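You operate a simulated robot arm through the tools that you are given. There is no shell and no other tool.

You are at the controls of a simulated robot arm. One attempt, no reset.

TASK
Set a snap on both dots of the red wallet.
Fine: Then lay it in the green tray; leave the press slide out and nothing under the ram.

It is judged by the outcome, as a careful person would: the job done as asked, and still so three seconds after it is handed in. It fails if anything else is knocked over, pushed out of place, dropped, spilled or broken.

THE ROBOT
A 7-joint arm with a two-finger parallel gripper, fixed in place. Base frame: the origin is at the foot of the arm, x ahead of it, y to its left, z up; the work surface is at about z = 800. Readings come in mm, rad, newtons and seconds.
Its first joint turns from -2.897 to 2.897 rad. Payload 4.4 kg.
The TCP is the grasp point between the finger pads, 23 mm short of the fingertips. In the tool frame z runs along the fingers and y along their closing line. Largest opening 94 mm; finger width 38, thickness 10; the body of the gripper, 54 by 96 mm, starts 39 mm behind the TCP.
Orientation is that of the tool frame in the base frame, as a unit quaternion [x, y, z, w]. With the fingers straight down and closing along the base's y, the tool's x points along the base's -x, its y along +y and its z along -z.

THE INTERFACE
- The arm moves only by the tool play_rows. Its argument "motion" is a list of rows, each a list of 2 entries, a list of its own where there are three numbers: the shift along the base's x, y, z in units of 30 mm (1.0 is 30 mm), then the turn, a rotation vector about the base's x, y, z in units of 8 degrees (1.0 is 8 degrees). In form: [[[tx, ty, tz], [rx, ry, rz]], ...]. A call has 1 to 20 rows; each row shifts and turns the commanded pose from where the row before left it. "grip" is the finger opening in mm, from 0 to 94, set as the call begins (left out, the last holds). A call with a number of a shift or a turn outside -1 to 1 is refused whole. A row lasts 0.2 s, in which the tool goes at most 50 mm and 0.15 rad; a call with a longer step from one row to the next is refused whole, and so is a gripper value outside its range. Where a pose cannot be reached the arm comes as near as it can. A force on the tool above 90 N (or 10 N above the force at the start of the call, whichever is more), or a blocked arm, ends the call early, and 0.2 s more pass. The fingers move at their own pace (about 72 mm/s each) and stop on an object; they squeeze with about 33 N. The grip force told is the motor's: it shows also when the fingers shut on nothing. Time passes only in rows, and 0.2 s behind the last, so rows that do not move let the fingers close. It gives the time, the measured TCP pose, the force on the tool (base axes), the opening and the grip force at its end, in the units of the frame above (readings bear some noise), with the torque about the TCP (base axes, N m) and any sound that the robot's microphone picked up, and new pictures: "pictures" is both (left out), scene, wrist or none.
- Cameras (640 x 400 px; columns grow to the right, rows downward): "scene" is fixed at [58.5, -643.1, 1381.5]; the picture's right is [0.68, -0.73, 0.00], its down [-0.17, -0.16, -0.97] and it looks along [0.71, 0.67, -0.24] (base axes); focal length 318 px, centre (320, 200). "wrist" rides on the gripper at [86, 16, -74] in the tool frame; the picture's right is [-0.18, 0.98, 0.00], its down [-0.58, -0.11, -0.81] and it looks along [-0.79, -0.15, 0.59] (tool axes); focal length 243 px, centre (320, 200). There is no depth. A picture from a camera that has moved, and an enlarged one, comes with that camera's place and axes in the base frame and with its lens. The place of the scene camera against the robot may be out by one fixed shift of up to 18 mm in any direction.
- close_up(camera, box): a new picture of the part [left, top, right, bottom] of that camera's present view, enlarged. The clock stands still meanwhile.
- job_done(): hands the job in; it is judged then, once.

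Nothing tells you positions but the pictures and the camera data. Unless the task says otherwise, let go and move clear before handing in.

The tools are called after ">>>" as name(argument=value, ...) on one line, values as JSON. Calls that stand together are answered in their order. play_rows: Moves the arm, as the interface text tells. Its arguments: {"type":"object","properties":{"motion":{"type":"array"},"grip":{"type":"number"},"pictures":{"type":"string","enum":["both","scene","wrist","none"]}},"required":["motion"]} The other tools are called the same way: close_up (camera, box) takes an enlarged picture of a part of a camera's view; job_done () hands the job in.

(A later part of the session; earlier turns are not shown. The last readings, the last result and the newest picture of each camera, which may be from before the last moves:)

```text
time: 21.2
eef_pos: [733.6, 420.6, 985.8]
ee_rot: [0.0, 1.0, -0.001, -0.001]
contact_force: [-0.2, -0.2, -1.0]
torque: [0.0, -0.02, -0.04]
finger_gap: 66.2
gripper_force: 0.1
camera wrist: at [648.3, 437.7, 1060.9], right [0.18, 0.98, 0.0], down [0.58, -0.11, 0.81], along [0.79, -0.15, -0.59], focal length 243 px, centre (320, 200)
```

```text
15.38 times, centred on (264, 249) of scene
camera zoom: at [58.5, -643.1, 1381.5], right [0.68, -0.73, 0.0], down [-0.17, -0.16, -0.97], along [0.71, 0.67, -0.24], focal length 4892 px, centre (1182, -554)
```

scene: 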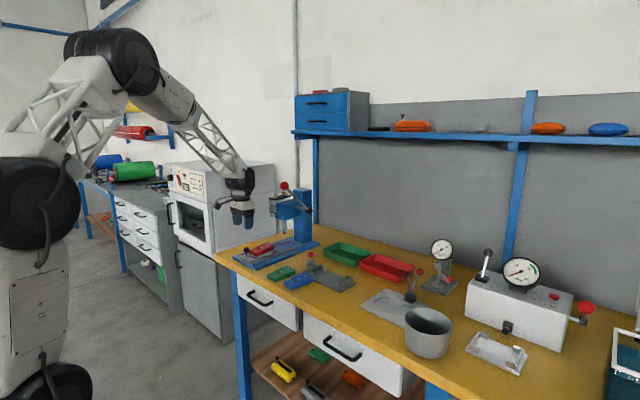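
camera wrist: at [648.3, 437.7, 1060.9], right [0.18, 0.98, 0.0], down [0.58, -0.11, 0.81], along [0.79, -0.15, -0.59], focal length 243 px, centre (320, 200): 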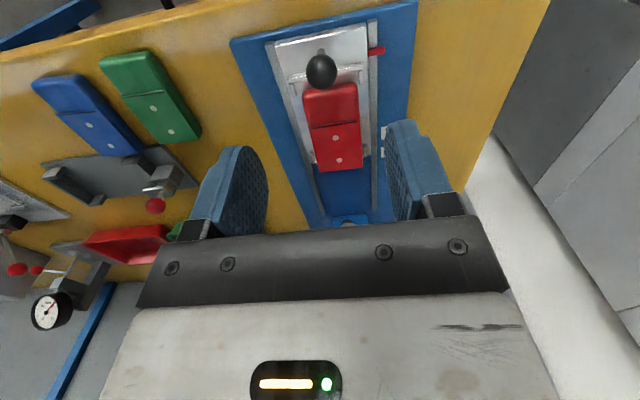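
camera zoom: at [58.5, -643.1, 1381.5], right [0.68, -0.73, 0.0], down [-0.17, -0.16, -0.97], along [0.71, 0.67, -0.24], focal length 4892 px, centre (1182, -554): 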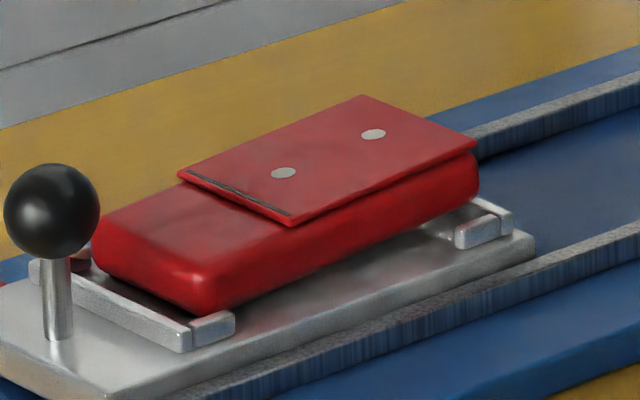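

The wallet's far end is resting on the far fence. The bed is actually at z≈825.5, which puts the nest centre about 5 mm nearer than I assumed. I'll regrip it, level it, shift about 5.5 mm back and lower again.

>>> play_rows(motion=[[[0.9, 0, -0.9], [0, 0, 0]], [[0.9, 0, -0.9], [0, 0, 0]], [[0.8, 0, -0.9], [0, 0, 0]], [[0.3, 0, -0.9], [0, 0, 0]], [[0, 0, -0.5], [0, 0, 0]], [[0, 0, -0.29], [0, 0, 0]], [[0, 0, 0], [0, 0, 0]]], grip=68)

>>> close_up(camera="scene", box=[235, 225, 305, 269])

```text
time: 22.8
eef_pos: [820.3, 420.9, 854.3]
ee_rot: [0.0, 1.0, 0.001, 0.001]
contact_force: [0.7, -0.1, -0.2]
torque: [-0.02, 0.01, 0.02]
finger_gap: 68.0
gripper_force: 0.1
camera wrist: at [734.2, 437.7, 929.9], right [0.18, 0.98, 0.0], down [0.58, -0.11, 0.81], along [0.79, -0.15, -0.59], focal length 243 px, centre (320, 200)
```

scene: 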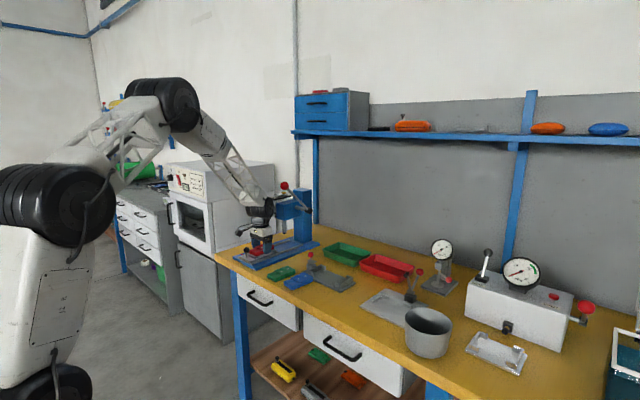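
wrist: 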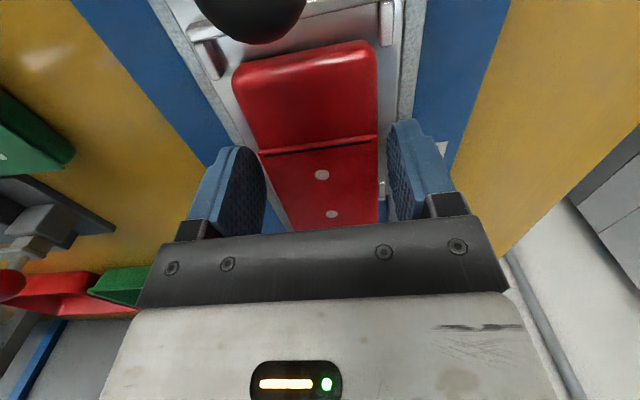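

```text
9.09 times, centred on (270, 247) of scene
camera zoom: at [58.5, -643.1, 1381.5], right [0.68, -0.73, 0.0], down [-0.17, -0.16, -0.97], along [0.71, 0.67, -0.24], focal length 2891 px, centre (774, -227)
```

zoom: 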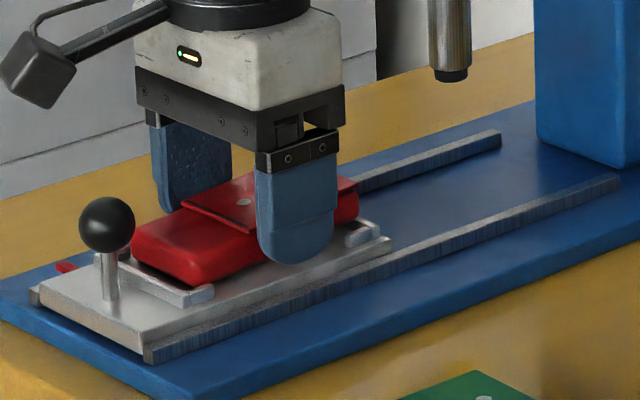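

>>> play_rows(motion=[[[0, 0, 0], [0, 0, 0]], [[0, 0, 0], [0, 0, 0]], [[0, 0, 0], [0, 0, 0]]], grip=35, pictures="none")

>>> play_rows(motion=[[[0, 0, 0.25], [0, 0, 0]], [[0, 0, 0.25], [0, 0, 0]], [[-0.1, -0.01, 0], [0, 0.23, 0]], [[-0.09, 0, 0], [0, 0.22, 0]], [[0, 0, 0], [0, 0, 0]]])

>>> close_up(camera="scene", box=[235, 220, 305, 264])

>>> close_up(camera="wrist", box=[220, 0, 420, 230])

```text
time: 23.6
eef_pos: [820.3, 419.5, 854.0]
ee_rot: [0.0, 1.0, 0.001, 0.0]
contact_force: [0.3, 0.3, 0.5]
torque: [0.04, -0.02, 0.01]
finger_gap: 55.1
gripper_force: 32.4
```

```text
time: 24.8
eef_pos: [815.0, 420.3, 870.0]
ee_rot: [0.0, 0.999, 0.0, -0.032]
contact_force: [1.0, 0.1, -0.3]
torque: [-0.04, 0.01, 0.04]
finger_gap: 55.4
gripper_force: 33.1
camera wrist: at [733.8, 437.8, 950.6], right [0.18, 0.98, -0.01], down [0.63, -0.11, 0.77], along [0.75, -0.15, -0.64], focal length 243 px, centre (320, 200)
```

scene: 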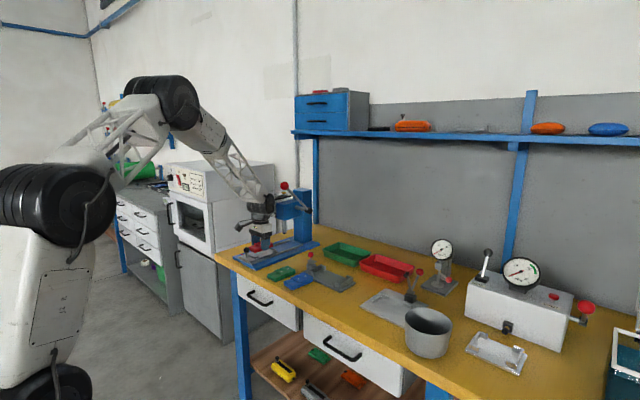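
wrist: 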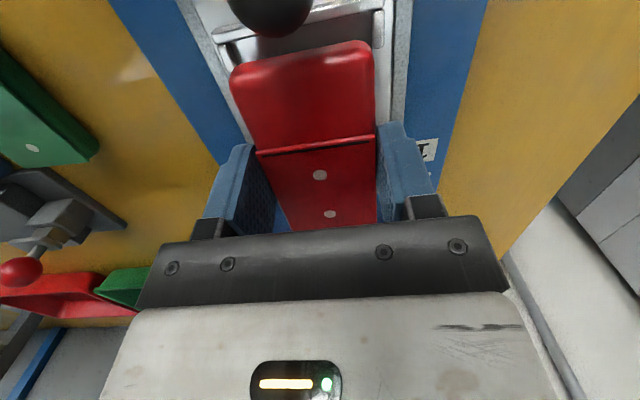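

```text
9.09 times, centred on (270, 242) of scene
camera zoom: at [58.5, -643.1, 1381.5], right [0.68, -0.73, 0.0], down [-0.17, -0.16, -0.97], along [0.71, 0.67, -0.24], focal length 2891 px, centre (774, -182)
```

zoom: 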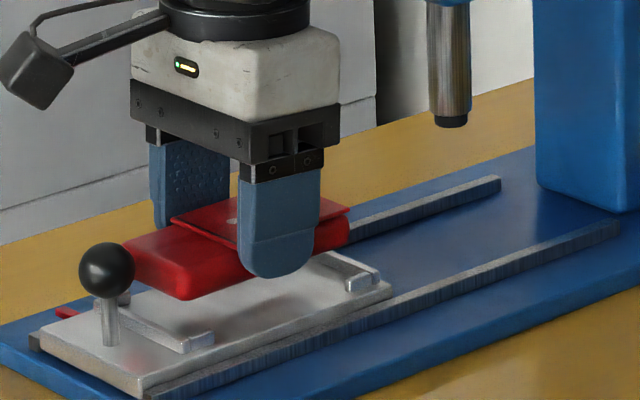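

```text
1.74 times, centred on (320, 115) of wrist
camera zoom: at [733.8, 437.8, 950.6], right [0.18, 0.98, -0.01], down [0.63, -0.11, 0.77], along [0.75, -0.15, -0.64], focal length 422 px, centre (320, 348)
```

zoom: 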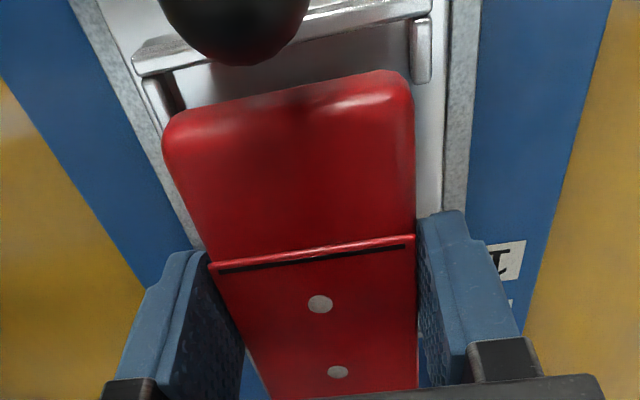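

>>> play_rows(motion=[[[0, 0, -0.2], [0, 0, 0]], [[0, 0, -0.2], [0, 0, 0]], [[0, 0, -0.15], [0, 0, 0]], [[0, 0, 0], [0, 0, 0]]])

>>> close_up(camera="scene", box=[235, 225, 305, 269])

```text
time: 25.8
eef_pos: [814.8, 421.0, 854.1]
ee_rot: [0.001, 1.0, 0.0, -0.031]
contact_force: [0.3, -1.0, -0.1]
torque: [-0.01, -0.02, 0.02]
finger_gap: 55.4
gripper_force: 33.1
camera wrist: at [733.8, 437.8, 933.6], right [0.18, 0.98, -0.01], down [0.63, -0.11, 0.77], along [0.75, -0.15, -0.64], focal length 243 px, centre (320, 200)
```

scene: 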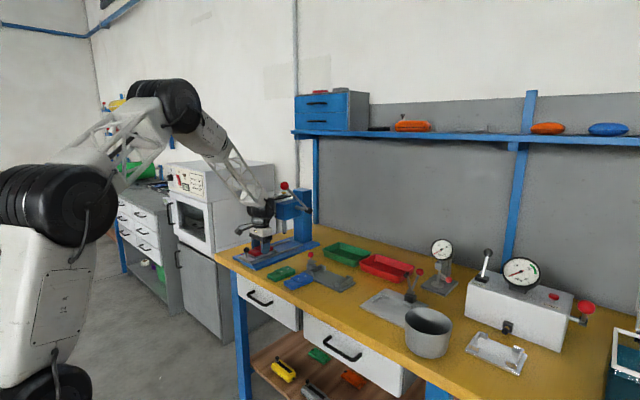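
wrist: 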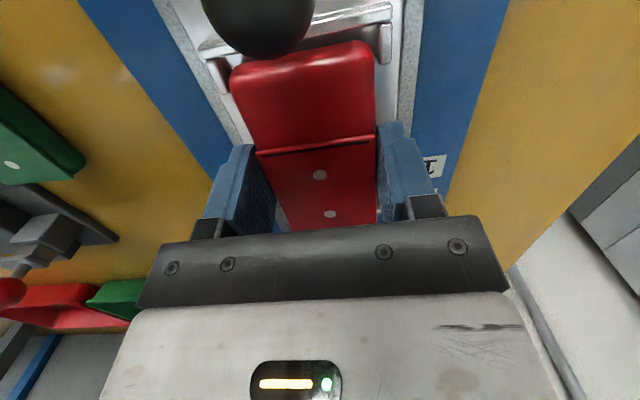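

```text
9.09 times, centred on (270, 247) of scene
camera zoom: at [58.5, -643.1, 1381.5], right [0.68, -0.73, 0.0], down [-0.17, -0.16, -0.97], along [0.71, 0.67, -0.24], focal length 2891 px, centre (774, -227)
```

zoom: 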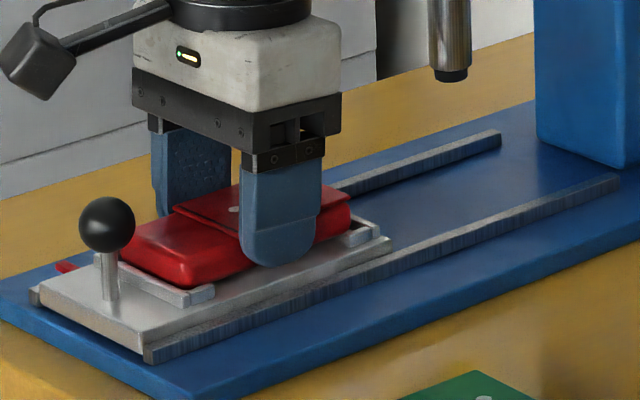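

>>> play_rows(motion=[[[0, 0, -0.08], [0, 0, 0]], [[0, 0, 0], [0, 0, 0]]], pictures="none")

>>> play_rows(motion=[[[0, 0, -0.05], [0, 0, 0]], [[0, 0, 0], [0, 0, 0]]])

>>> close_up(camera="scene", box=[235, 225, 305, 269])

```text
time: 26.4
eef_pos: [815.0, 421.2, 850.9]
ee_rot: [-0.001, 1.0, 0.0, -0.03]
contact_force: [1.0, -1.5, 10.0]
torque: [0.03, 0.46, 0.03]
finger_gap: 55.0
gripper_force: 32.9
```

```text
time: 27.0
eef_pos: [815.5, 420.4, 851.3]
ee_rot: [0.0, 1.0, 0.002, -0.031]
contact_force: [0.4, 0.3, 23.5]
torque: [0.09, 0.44, -0.04]
finger_gap: 55.2
gripper_force: 33.5
camera wrist: at [734.3, 437.9, 931.0], right [0.18, 0.98, -0.01], down [0.63, -0.11, 0.77], along [0.76, -0.15, -0.64], focal length 243 px, centre (320, 200)
```

scene: 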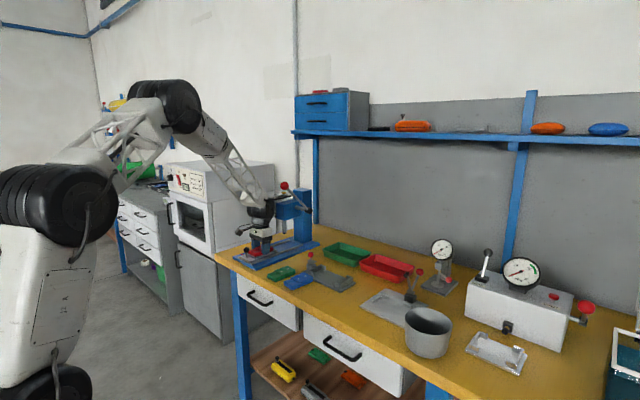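
wrist: 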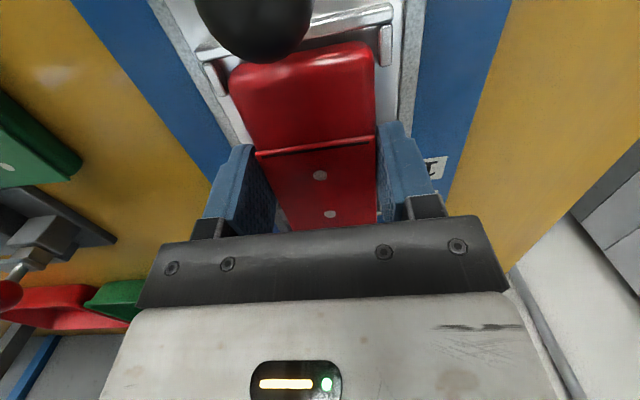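

```text
9.09 times, centred on (270, 247) of scene
camera zoom: at [58.5, -643.1, 1381.5], right [0.68, -0.73, 0.0], down [-0.17, -0.16, -0.97], along [0.71, 0.67, -0.24], focal length 2891 px, centre (774, -227)
```

zoom: 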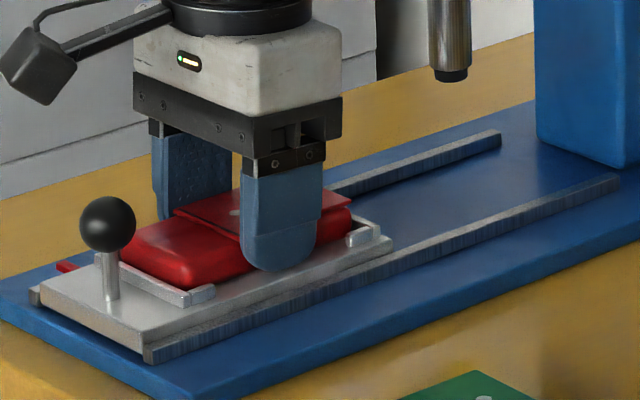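

Contact came at the predicted height, and the far fence now shows beyond the wallet's end. I'll release and check.

>>> play_rows(motion=[[[0, 0, 0.02], [0, 0, 0]], [[0, 0, 0], [0, 0, 0]]], grip=66, pictures="none")

>>> play_rows(motion=[[[0, 0, 0.3], [0, 0, 0]], [[0, 0, 0.7], [0, 0, 0]], [[-0.3, 0, 0.9], [0, -0.2, 0]], [[-0.8, 0, 0.9], [0, -0.25, 0]], [[-0.9, 0, 0.9], [0, 0, 0]], [[-0.7, 0, 0.9], [0, 0, 0]]])

>>> close_up(camera="wrist", box=[280, 60, 400, 180])

>>> close_up(camera="scene", box=[244, 236, 284, 262])

```text
time: 27.6
eef_pos: [814.4, 420.3, 850.0]
ee_rot: [0.0, 1.0, 0.0, -0.031]
contact_force: [0.2, -3.9, 13.1]
torque: [0.08, -0.24, 0.15]
finger_gap: 65.3
gripper_force: 0.1
```

```text
time: 29.0
eef_pos: [733.1, 421.5, 987.8]
ee_rot: [0.0, 1.0, 0.001, -0.001]
contact_force: [-0.1, 0.8, -0.2]
torque: [0.02, -0.01, -0.01]
finger_gap: 66.0
gripper_force: 0.1
camera wrist: at [647.4, 438.0, 1062.2], right [0.18, 0.98, 0.0], down [0.58, -0.11, 0.81], along [0.79, -0.15, -0.59], focal length 243 px, centre (320, 200)
```

scene: 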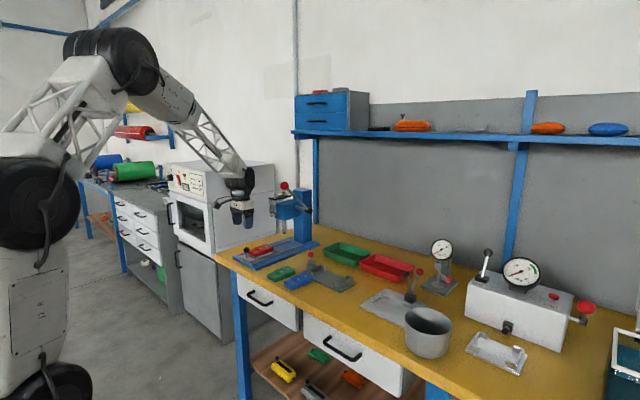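
wrist: 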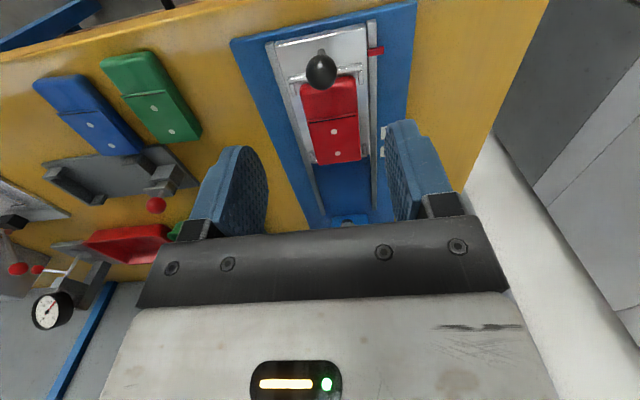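

```text
3.33 times, centred on (340, 120) of wrist
camera zoom: at [647.4, 438.0, 1062.2], right [0.18, 0.98, 0.0], down [0.58, -0.11, 0.81], along [0.79, -0.15, -0.59], focal length 809 px, centre (253, 467)
```

zoom: 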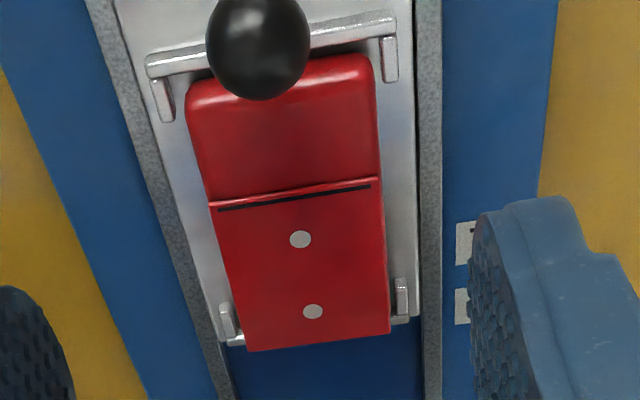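

```text
15.38 times, centred on (264, 249) of scene
camera zoom: at [58.5, -643.1, 1381.5], right [0.68, -0.73, 0.0], down [-0.17, -0.16, -0.97], along [0.71, 0.67, -0.24], focal length 4892 px, centre (1182, -554)
```

zoom: 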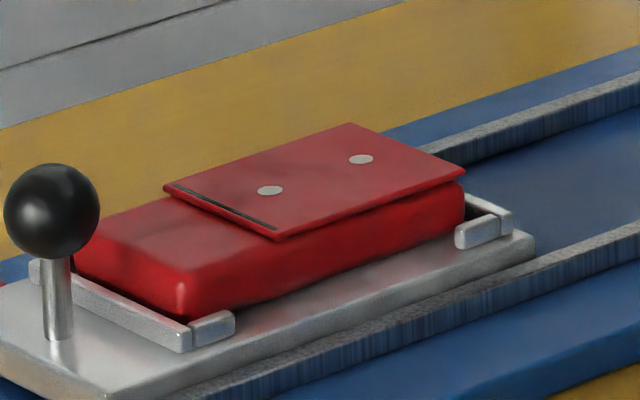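

The wallet now sits flat in the nest, with its dots at x≈816 and 848. Next I'll lean the tool back 24° to clear the press head and approach the slide's black knob near [742, 421, 866].

>>> play_rows(motion=[[[-0.28, 0, -0.5], [0, -1, 0]], [[-0.28, 0, -0.5], [0, -1, 0]], [[-0.28, 0, -0.5], [0, -1, 0]], [[0, 0, 0], [0, 0, 0]]], grip=50)

>>> close_up(camera="scene", box=[225, 195, 325, 265])

>>> close_up(camera="wrist", box=[240, 60, 400, 200])

```text
time: 30.0
eef_pos: [708.1, 420.4, 942.6]
ee_rot: [0.0, 0.978, 0.001, 0.208]
contact_force: [-1.0, 0.3, 0.1]
torque: [-0.01, -0.04, -0.01]
finger_gap: 50.0
gripper_force: 0.1
camera wrist: at [599.2, 437.6, 975.9], right [0.17, 0.98, 0.08], down [0.2, -0.11, 0.97], along [0.96, -0.15, -0.22], focal length 243 px, centre (320, 200)
```

scene: 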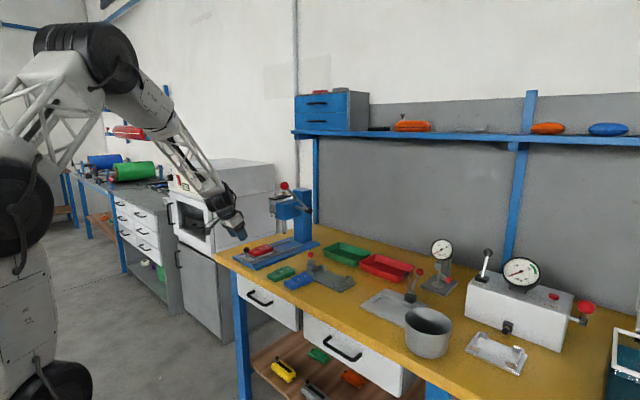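
wrist: 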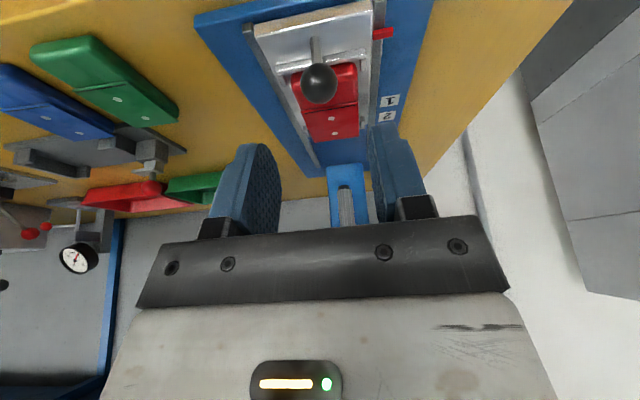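

```text
5.71 times, centred on (275, 230) of scene
camera zoom: at [58.5, -643.1, 1381.5], right [0.68, -0.73, 0.0], down [-0.17, -0.16, -0.97], along [0.71, 0.67, -0.24], focal length 1817 px, centre (577, 29)
```

zoom: 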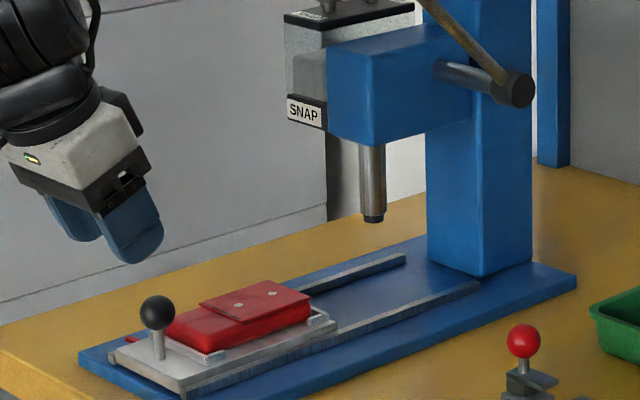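

```text
2.86 times, centred on (320, 130) of wrist
camera zoom: at [599.2, 437.6, 975.9], right [0.17, 0.98, 0.08], down [0.2, -0.11, 0.97], along [0.96, -0.15, -0.22], focal length 693 px, centre (320, 400)
```

zoom: 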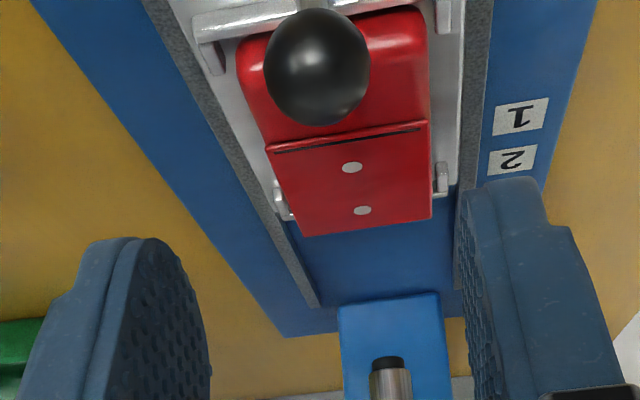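

The ram tip sits at about [953, 421, 877], so mark 1 should put the outer dot right under it. I'll approach the knob.

>>> play_rows(motion=[[[0.28, 0, -0.63], [0, 0, 0]], [[0.28, 0, -0.63], [0, 0, 0]], [[0.28, 0.01, -0.63], [0, 0, 0]], [[0.28, 0.01, -0.6], [0, 0, 0]], [[0, 0, 0], [0, 0, 0]]])

>>> close_up(camera="scene", box=[225, 215, 305, 265])

>>> close_up(camera="wrist", box=[220, 60, 420, 230])

```text
time: 31.2
eef_pos: [742.9, 420.6, 869.3]
ee_rot: [0.0, 0.978, 0.0, 0.207]
contact_force: [-0.6, -0.5, 0.1]
torque: [-0.02, 0.01, 0.03]
finger_gap: 49.9
gripper_force: 0.1
camera wrist: at [634.1, 438.9, 901.6], right [0.17, 0.98, 0.07], down [0.2, -0.11, 0.97], along [0.96, -0.15, -0.22], focal length 243 px, centre (320, 200)
```

scene: 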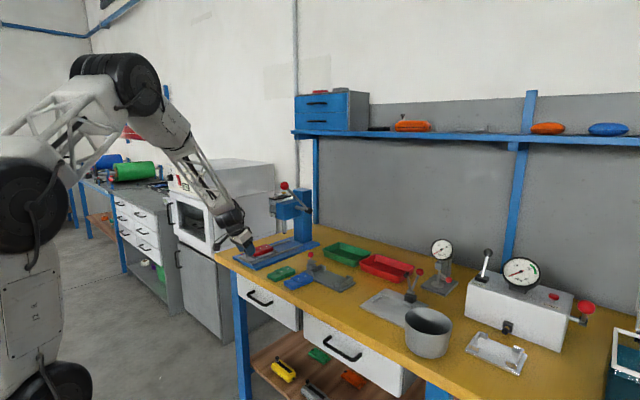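
wrist: 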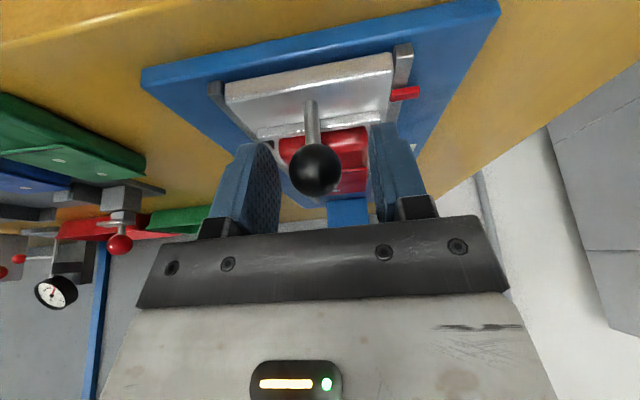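

```text
8.00 times, centred on (265, 240) of scene
camera zoom: at [58.5, -643.1, 1381.5], right [0.68, -0.73, 0.0], down [-0.17, -0.16, -0.97], along [0.71, 0.67, -0.24], focal length 2544 px, centre (760, -120)
```

zoom: 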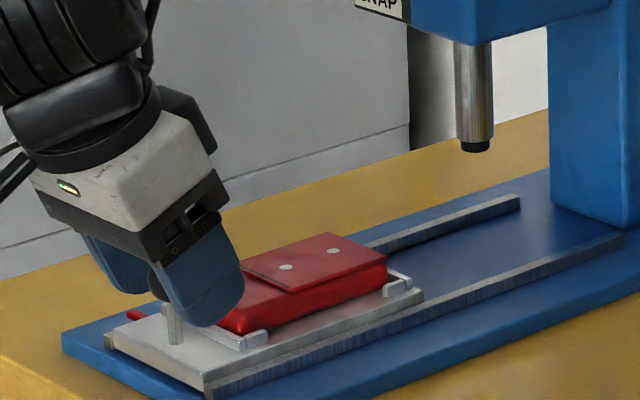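

```text
2.35 times, centred on (320, 145) of wrist
camera zoom: at [634.1, 438.9, 901.6], right [0.17, 0.98, 0.07], down [0.2, -0.11, 0.97], along [0.96, -0.15, -0.22], focal length 571 px, centre (320, 329)
```

zoom: 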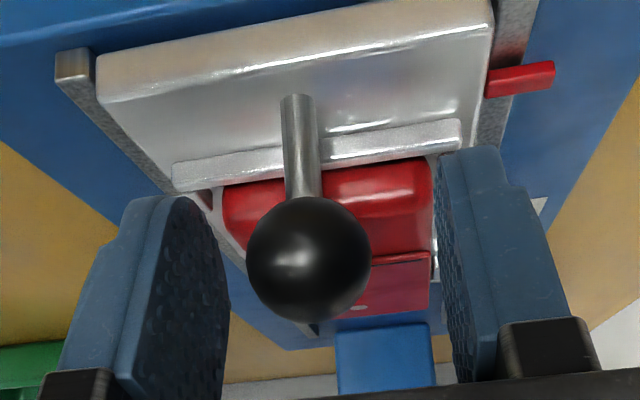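

The knob is between the pads, so I'll close on it.

>>> play_rows(motion=[[[-0.03, 0.01, -0.05], [0, 0, 0]], [[0, 0, 0], [0, 0, 0]], [[0, 0, 0], [0, 0, 0]], [[0, 0, 0], [0, 0, 0]]], grip=10, pictures="wrist")

```text
time: 32.2
eef_pos: [742.6, 419.8, 866.8]
ee_rot: [0.001, 0.978, 0.001, 0.208]
contact_force: [6.1, -58.8, 18.2]
torque: [-0.47, 0.0, -0.09]
finger_gap: 25.7
gripper_force: 45.4
camera wrist: at [633.5, 437.4, 900.7], right [0.17, 0.98, 0.07], down [0.2, -0.11, 0.97], along [0.96, -0.15, -0.22], focal length 243 px, centre (320, 200)
```

wrist: 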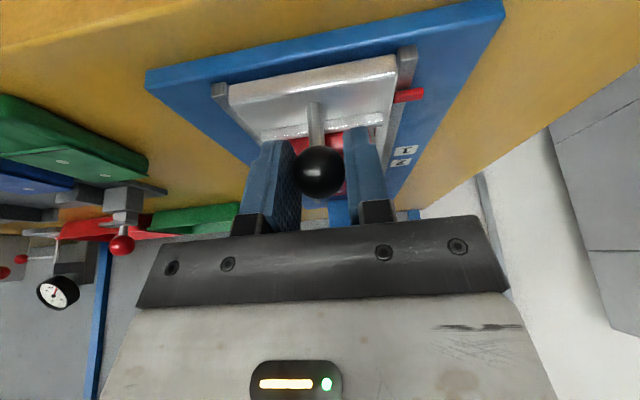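

>>> play_rows(motion=[[[0, -0.02, 0], [0, 0, 0]], [[0, 0, 0], [0, 0, 0]]], pictures="none")

```text
time: 32.8
eef_pos: [741.9, 420.4, 867.9]
ee_rot: [0.0, 0.978, -0.001, 0.208]
contact_force: [24.1, -58.7, 13.8]
torque: [-0.42, -0.36, 0.09]
finger_gap: 25.6
gripper_force: 44.9
```

>>> play_rows(motion=[[[0.02, -0.05, -0.02], [0, 0, 0]], [[0, 0, 0], [0, 0, 0]]], pictures="none")

```text
time: 33.4
eef_pos: [742.9, 420.4, 866.7]
ee_rot: [-0.001, 0.978, 0.002, 0.209]
contact_force: [16.8, -35.4, 21.5]
torque: [-0.25, -0.09, 0.06]
finger_gap: 25.6
gripper_force: 45.5
```

>>> play_rows(motion=[[[0.02, -0.07, -0.03], [0, 0, 0]], [[0, 0, 0], [0, 0, 0]]], pictures="wrist")

```text
time: 34.0
eef_pos: [741.8, 419.6, 865.5]
ee_rot: [-0.002, 0.978, 0.002, 0.21]
contact_force: [-1.6, 16.1, 32.9]
torque: [0.19, 0.11, 0.08]
finger_gap: 25.9
gripper_force: 44.7
camera wrist: at [633.4, 436.7, 900.3], right [0.17, 0.98, 0.08], down [0.2, -0.11, 0.97], along [0.97, -0.15, -0.22], focal length 243 px, centre (320, 200)
```

wrist: 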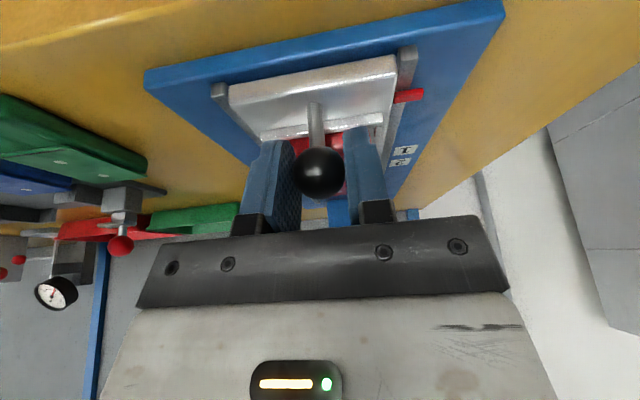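

The grip on the knob is nearly balanced. I'll trim it and push the slide in a first 30 mm.

>>> play_rows(motion=[[[0, 0.02, 0.05], [0, 0, 0]], [[0.2, 0, 0], [0, 0, 0]], [[0.4, 0, 0], [0, 0, 0]], [[0.4, 0, 0], [0, 0, 0]], [[0, 0, 0], [0, 0, 0]]], pictures="both")

>>> close_up(camera="scene", box=[225, 195, 325, 265])

```text
time: 35.2
eef_pos: [772.1, 419.6, 867.0]
ee_rot: [-0.001, 0.978, 0.001, 0.207]
contact_force: [0.2, 61.3, 8.4]
torque: [0.34, -0.25, 0.17]
finger_gap: 25.6
gripper_force: 44.8
camera wrist: at [663.8, 436.8, 900.3], right [0.17, 0.98, 0.08], down [0.2, -0.11, 0.97], along [0.96, -0.15, -0.22], focal length 243 px, centre (320, 200)
```

scene: 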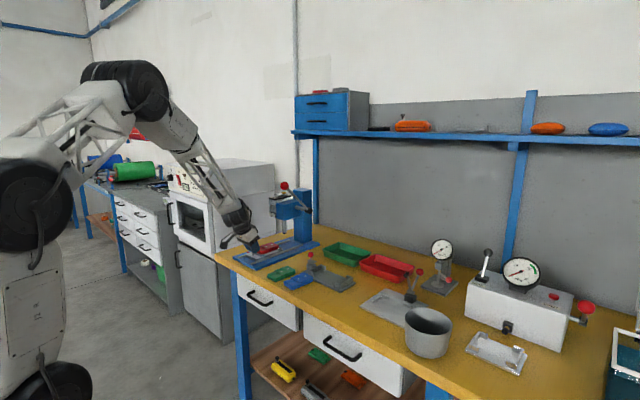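
wrist: 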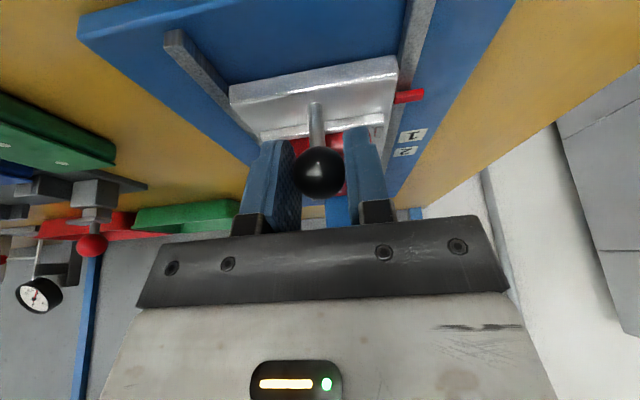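

```text
5.71 times, centred on (275, 230) of scene
camera zoom: at [58.5, -643.1, 1381.5], right [0.68, -0.73, 0.0], down [-0.17, -0.16, -0.97], along [0.71, 0.67, -0.24], focal length 1817 px, centre (577, 29)
```

zoom: 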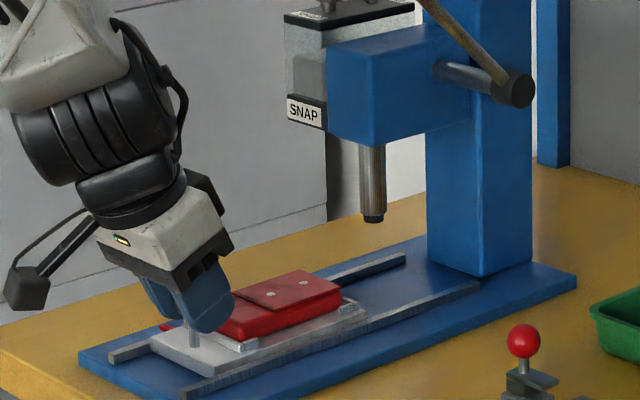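

>>> play_rows(motion=[[[0, 0.07, 0], [0, 0, 0]], [[0, 0, 0], [0, 0, 0]]], pictures="none")

```text
time: 35.8
eef_pos: [773.9, 420.8, 867.7]
ee_rot: [0.0, 0.978, 0.0, 0.208]
contact_force: [1.0, 29.8, 11.4]
torque: [0.14, -0.52, 0.05]
finger_gap: 25.8
gripper_force: 44.9
```

>>> play_rows(motion=[[[0.3, 0.04, 0], [0, 0, 0]], [[0.4, 0.02, 0], [0, 0, 0]], [[0.3, 0.02, 0], [0, 0, 0]], [[0, 0, 0], [0, 0, 0]]], pictures="none")

```text
time: 36.8
eef_pos: [803.4, 419.8, 867.7]
ee_rot: [0.001, 0.978, -0.001, 0.208]
contact_force: [0.9, -57.3, 28.8]
torque: [-0.51, -0.08, -0.09]
finger_gap: 25.5
gripper_force: 45.3
```

>>> play_rows(motion=[[[0.3, -0.05, 0], [0, 0, 0]], [[0.4, 0, 0], [0, 0, 0]], [[0.4, 0, 0], [0, 0, 0]], [[0, 0, 0], [0, 0, 0]]], pictures="both")

>>> close_up(camera="scene", box=[235, 205, 305, 260])

>>> close_up(camera="wrist", box=[340, 60, 460, 200])

```text
time: 37.8
eef_pos: [834.7, 420.3, 866.8]
ee_rot: [-0.001, 0.978, 0.0, 0.207]
contact_force: [0.2, -64.7, 13.3]
torque: [-0.51, 0.02, 0.05]
finger_gap: 25.9
gripper_force: 45.2
camera wrist: at [726.6, 437.3, 900.3], right [0.17, 0.98, 0.07], down [0.2, -0.11, 0.97], along [0.96, -0.15, -0.22], focal length 243 px, centre (320, 200)
```

scene: 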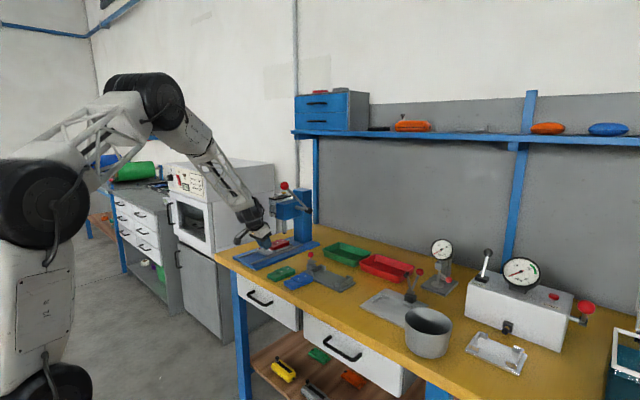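
wrist: 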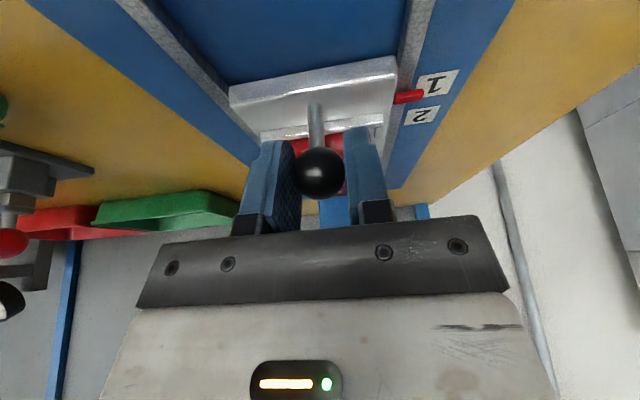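

```text
7.27 times, centred on (270, 232) of scene
camera zoom: at [58.5, -643.1, 1381.5], right [0.68, -0.73, 0.0], down [-0.17, -0.16, -0.97], along [0.71, 0.67, -0.24], focal length 2312 px, centre (684, -36)
```

zoom: 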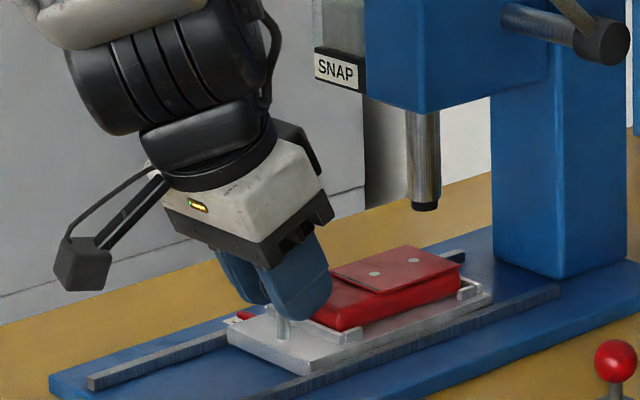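

```text
2.86 times, centred on (400, 130) of wrist
camera zoom: at [726.6, 437.3, 900.3], right [0.17, 0.98, 0.07], down [0.2, -0.11, 0.97], along [0.96, -0.15, -0.22], focal length 693 px, centre (91, 400)
```

zoom: 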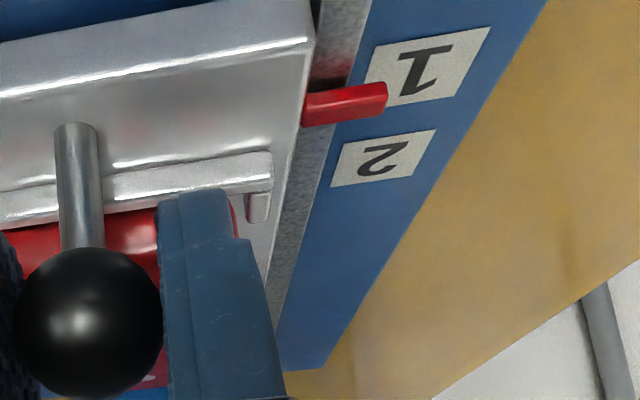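

The outer dot is still about 10 mm short of the ram axis, and the pointer agrees. I'll push the rest of the way, trimming the side force.

>>> play_rows(motion=[[[0.17, -0.05, 0], [0, 0, 0]], [[0.16, 0, 0], [0, 0, 0]], [[0, 0, 0], [0, 0, 0]]], pictures="both")

>>> close_up(camera="scene", box=[255, 215, 305, 250])

>>> close_up(camera="wrist", box=[380, 60, 460, 130])

```text
time: 38.6
eef_pos: [845.0, 421.0, 866.7]
ee_rot: [0.0, 0.978, 0.0, 0.208]
contact_force: [0.3, -28.3, 7.0]
torque: [-0.01, -0.17, -0.05]
finger_gap: 25.5
gripper_force: 44.6
camera wrist: at [736.3, 437.1, 900.2], right [0.17, 0.98, 0.08], down [0.2, -0.11, 0.97], along [0.96, -0.15, -0.22], focal length 243 px, centre (320, 200)
```

scene: 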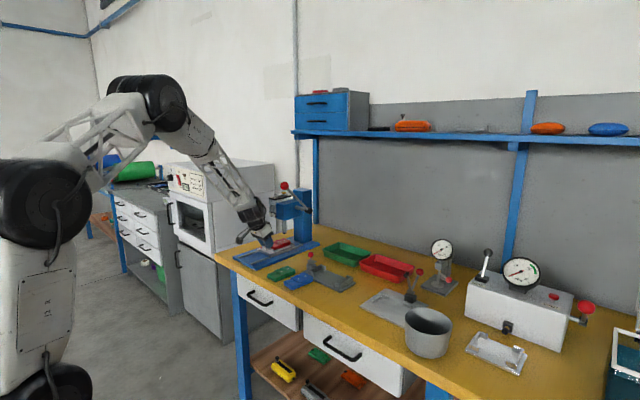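
wrist: 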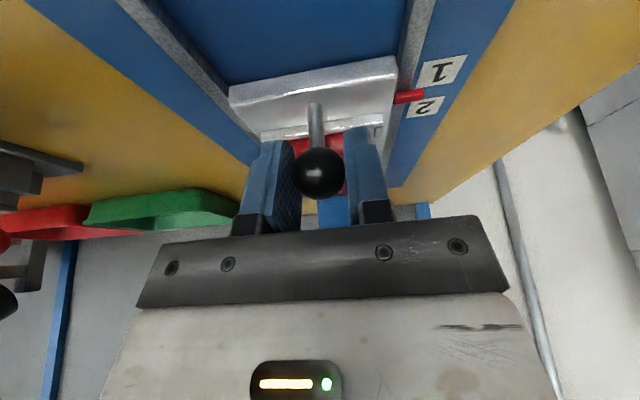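

```text
11.43 times, centred on (280, 232) of scene
camera zoom: at [58.5, -643.1, 1381.5], right [0.68, -0.73, 0.0], down [-0.17, -0.16, -0.97], along [0.71, 0.67, -0.24], focal length 3634 px, centre (777, -171)
```

zoom: 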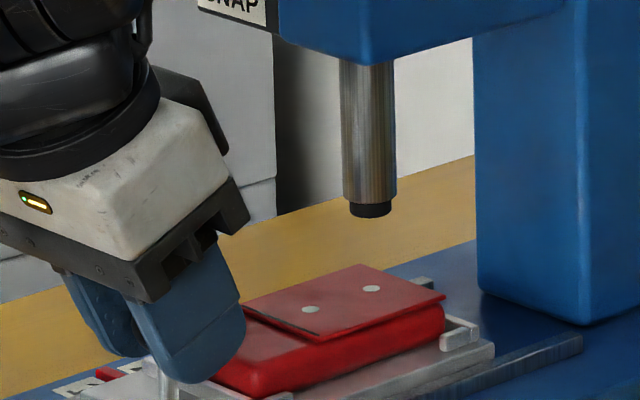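

```text
5.71 times, centred on (420, 95) of wrist
camera zoom: at [736.3, 437.1, 900.2], right [0.17, 0.98, 0.08], down [0.2, -0.11, 0.97], along [0.96, -0.15, -0.22], focal length 1386 px, centre (-251, 800)
```

zoom: 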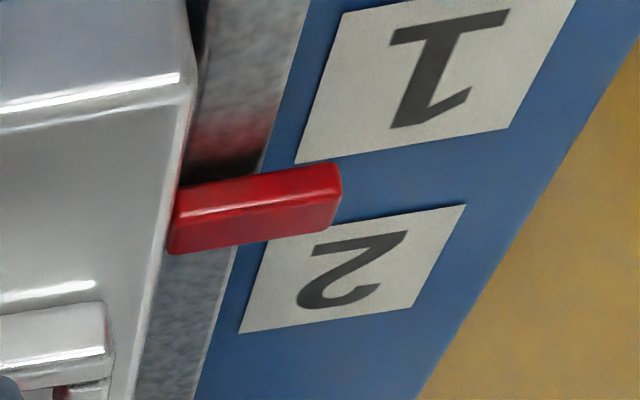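

The outer dot lines up with the ram axis (both x≈952) and the pointer is at mark 1. I'll release the knob and back out along the tool axis.

>>> play_rows(motion=[[[0, 0, 0], [0, 0, 0]], [[0, 0, 0], [0, 0, 0]]], grip=56, pictures="none")

>>> play_rows(motion=[[[-0.2, 0, 0.45], [0, 0, 0]], [[-0.3, 0, 0.67], [0, 0, 0]], [[-0.4, 0, 0.85], [0, 0, 0]], [[-0.3, 0, 0.9], [0, 0, 0]]])

>>> close_up(camera="wrist", box=[220, 50, 420, 220])

>>> close_up(camera="scene", box=[245, 180, 315, 250])

```text
time: 39.2
eef_pos: [844.6, 419.3, 868.5]
ee_rot: [0.001, 0.978, 0.0, 0.208]
contact_force: [0.5, -0.6, -0.3]
torque: [-0.01, -0.01, -0.01]
finger_gap: 56.1
gripper_force: 0.1
```

```text
time: 40.2
eef_pos: [809.9, 418.6, 953.3]
ee_rot: [0.001, 0.978, 0.0, 0.207]
contact_force: [-0.6, 0.4, -0.5]
torque: [0.0, 0.0, 0.02]
finger_gap: 55.9
gripper_force: 0.2
camera wrist: at [700.7, 436.8, 987.1], right [0.17, 0.98, 0.07], down [0.2, -0.11, 0.97], along [0.96, -0.15, -0.22], focal length 243 px, centre (320, 200)
```

scene: 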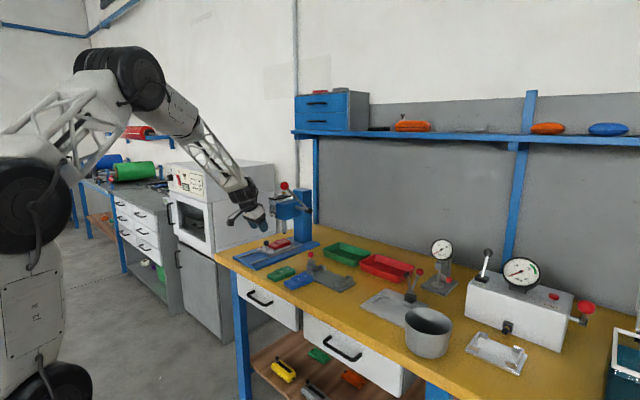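
wrist: 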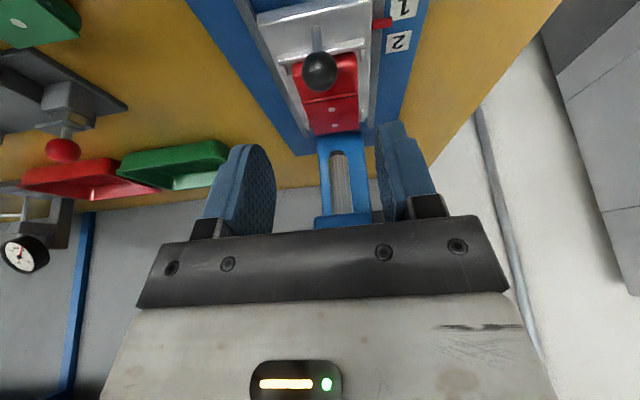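

```text
2.35 times, centred on (320, 135) of wrist
camera zoom: at [700.7, 436.8, 987.1], right [0.17, 0.98, 0.07], down [0.2, -0.11, 0.97], along [0.96, -0.15, -0.22], focal length 571 px, centre (320, 353)
```

zoom: 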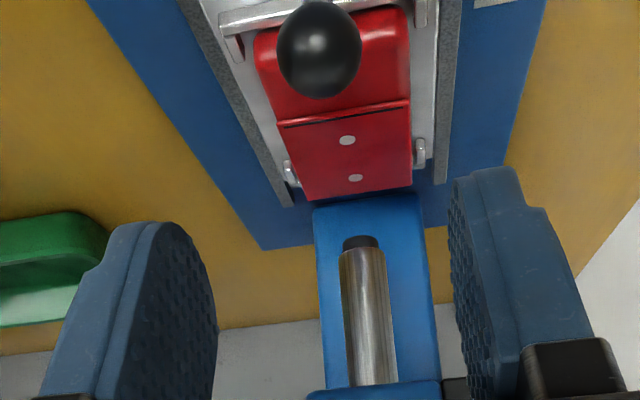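

```text
5.71 times, centred on (280, 215) of scene
camera zoom: at [58.5, -643.1, 1381.5], right [0.68, -0.73, 0.0], down [-0.17, -0.16, -0.97], along [0.71, 0.67, -0.24], focal length 1817 px, centre (549, 114)
```

zoom: 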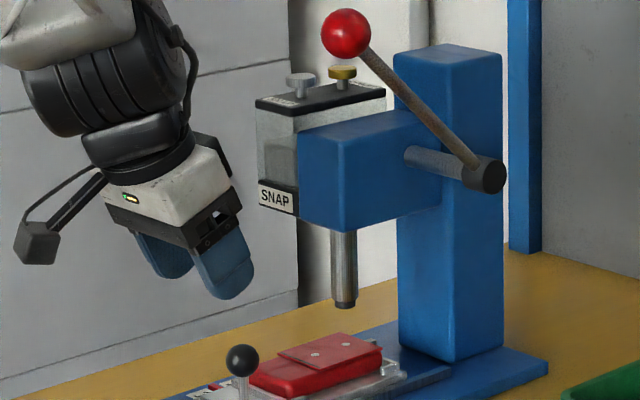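

The outer dot and ram stay aligned. Now the SNAP plunger, whose silver cap top is at about [965, 484, 1052]: I'll close the fingers, rise, lean to 40° and hover above it.

>>> play_rows(motion=[[[-0.1, 0.3, 0.9], [0, -0.5, 0]], [[0, 0.38, 0.98], [0, -0.75, 0]], [[0, 0.38, 0.98], [0, -0.75, 0]], [[0, 0.38, 0.98], [0, 0, 0]], [[0, 0.38, 0.98], [0, 0, 0]], [[0, 0.36, 0.98], [0, 0, 0]], [[0.8, 0, 0], [0, 0, 0]], [[0.9, 0, 0], [0, 0, 0]], [[0.9, 0, 0], [0, 0, 0]], [[0.9, 0, 0], [0, 0, 0]], [[0.9, 0, 0], [0, 0, 0]], [[0.6, 0, 0], [0, 0, 0]], [[0, 0, 0], [0, 0, 0]]], grip=0)

>>> close_up(camera="scene", box=[235, 150, 335, 220])

>>> close_up(camera="wrist", box=[220, 50, 420, 220])

```text
time: 43.0
eef_pos: [956.6, 483.5, 1129.1]
ee_rot: [0.0, 0.94, 0.0, 0.342]
contact_force: [-0.4, 1.3, -0.3]
torque: [-0.01, -0.01, -0.01]
finger_gap: 0.2
gripper_force: 33.0
camera wrist: at [843.0, 501.4, 1130.7], right [0.14, 0.98, 0.12], down [-0.07, -0.11, 0.99], along [0.99, -0.15, 0.06], focal length 243 px, centre (320, 200)
```

scene: 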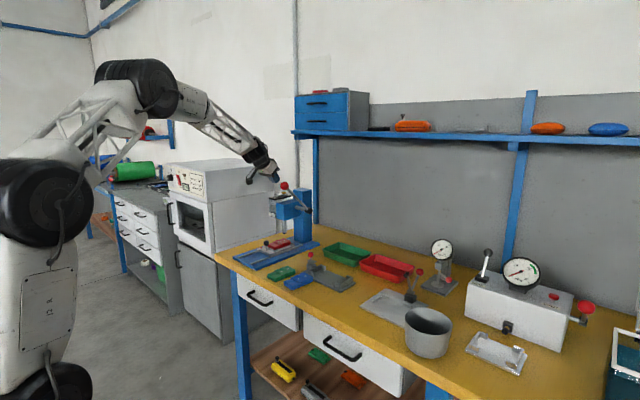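
wrist: 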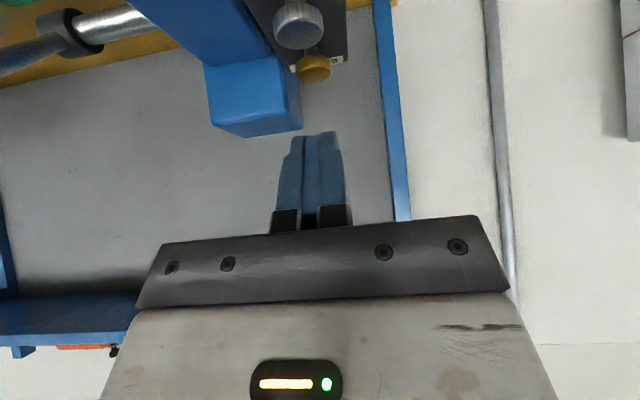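

```text
5.71 times, centred on (285, 185) of scene
camera zoom: at [58.5, -643.1, 1381.5], right [0.68, -0.73, 0.0], down [-0.17, -0.16, -0.97], along [0.71, 0.67, -0.24], focal length 1817 px, centre (520, 286)
```

zoom: 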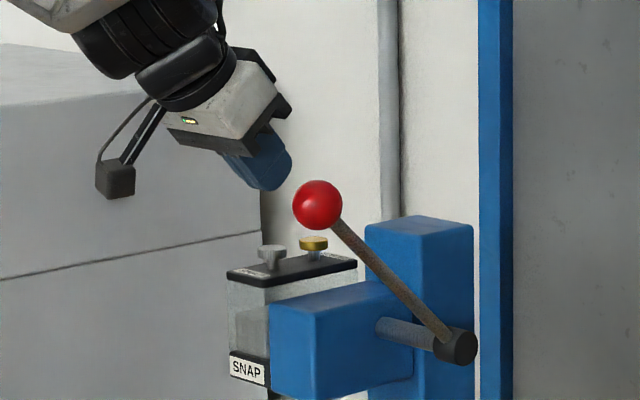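

```text
2.35 times, centred on (320, 135) of wrist
camera zoom: at [843.0, 501.4, 1130.7], right [0.14, 0.98, 0.12], down [-0.07, -0.11, 0.99], along [0.99, -0.15, 0.06], focal length 571 px, centre (320, 353)
```

zoom: 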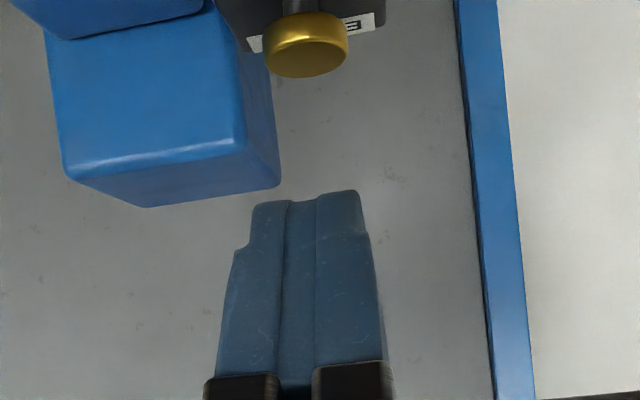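

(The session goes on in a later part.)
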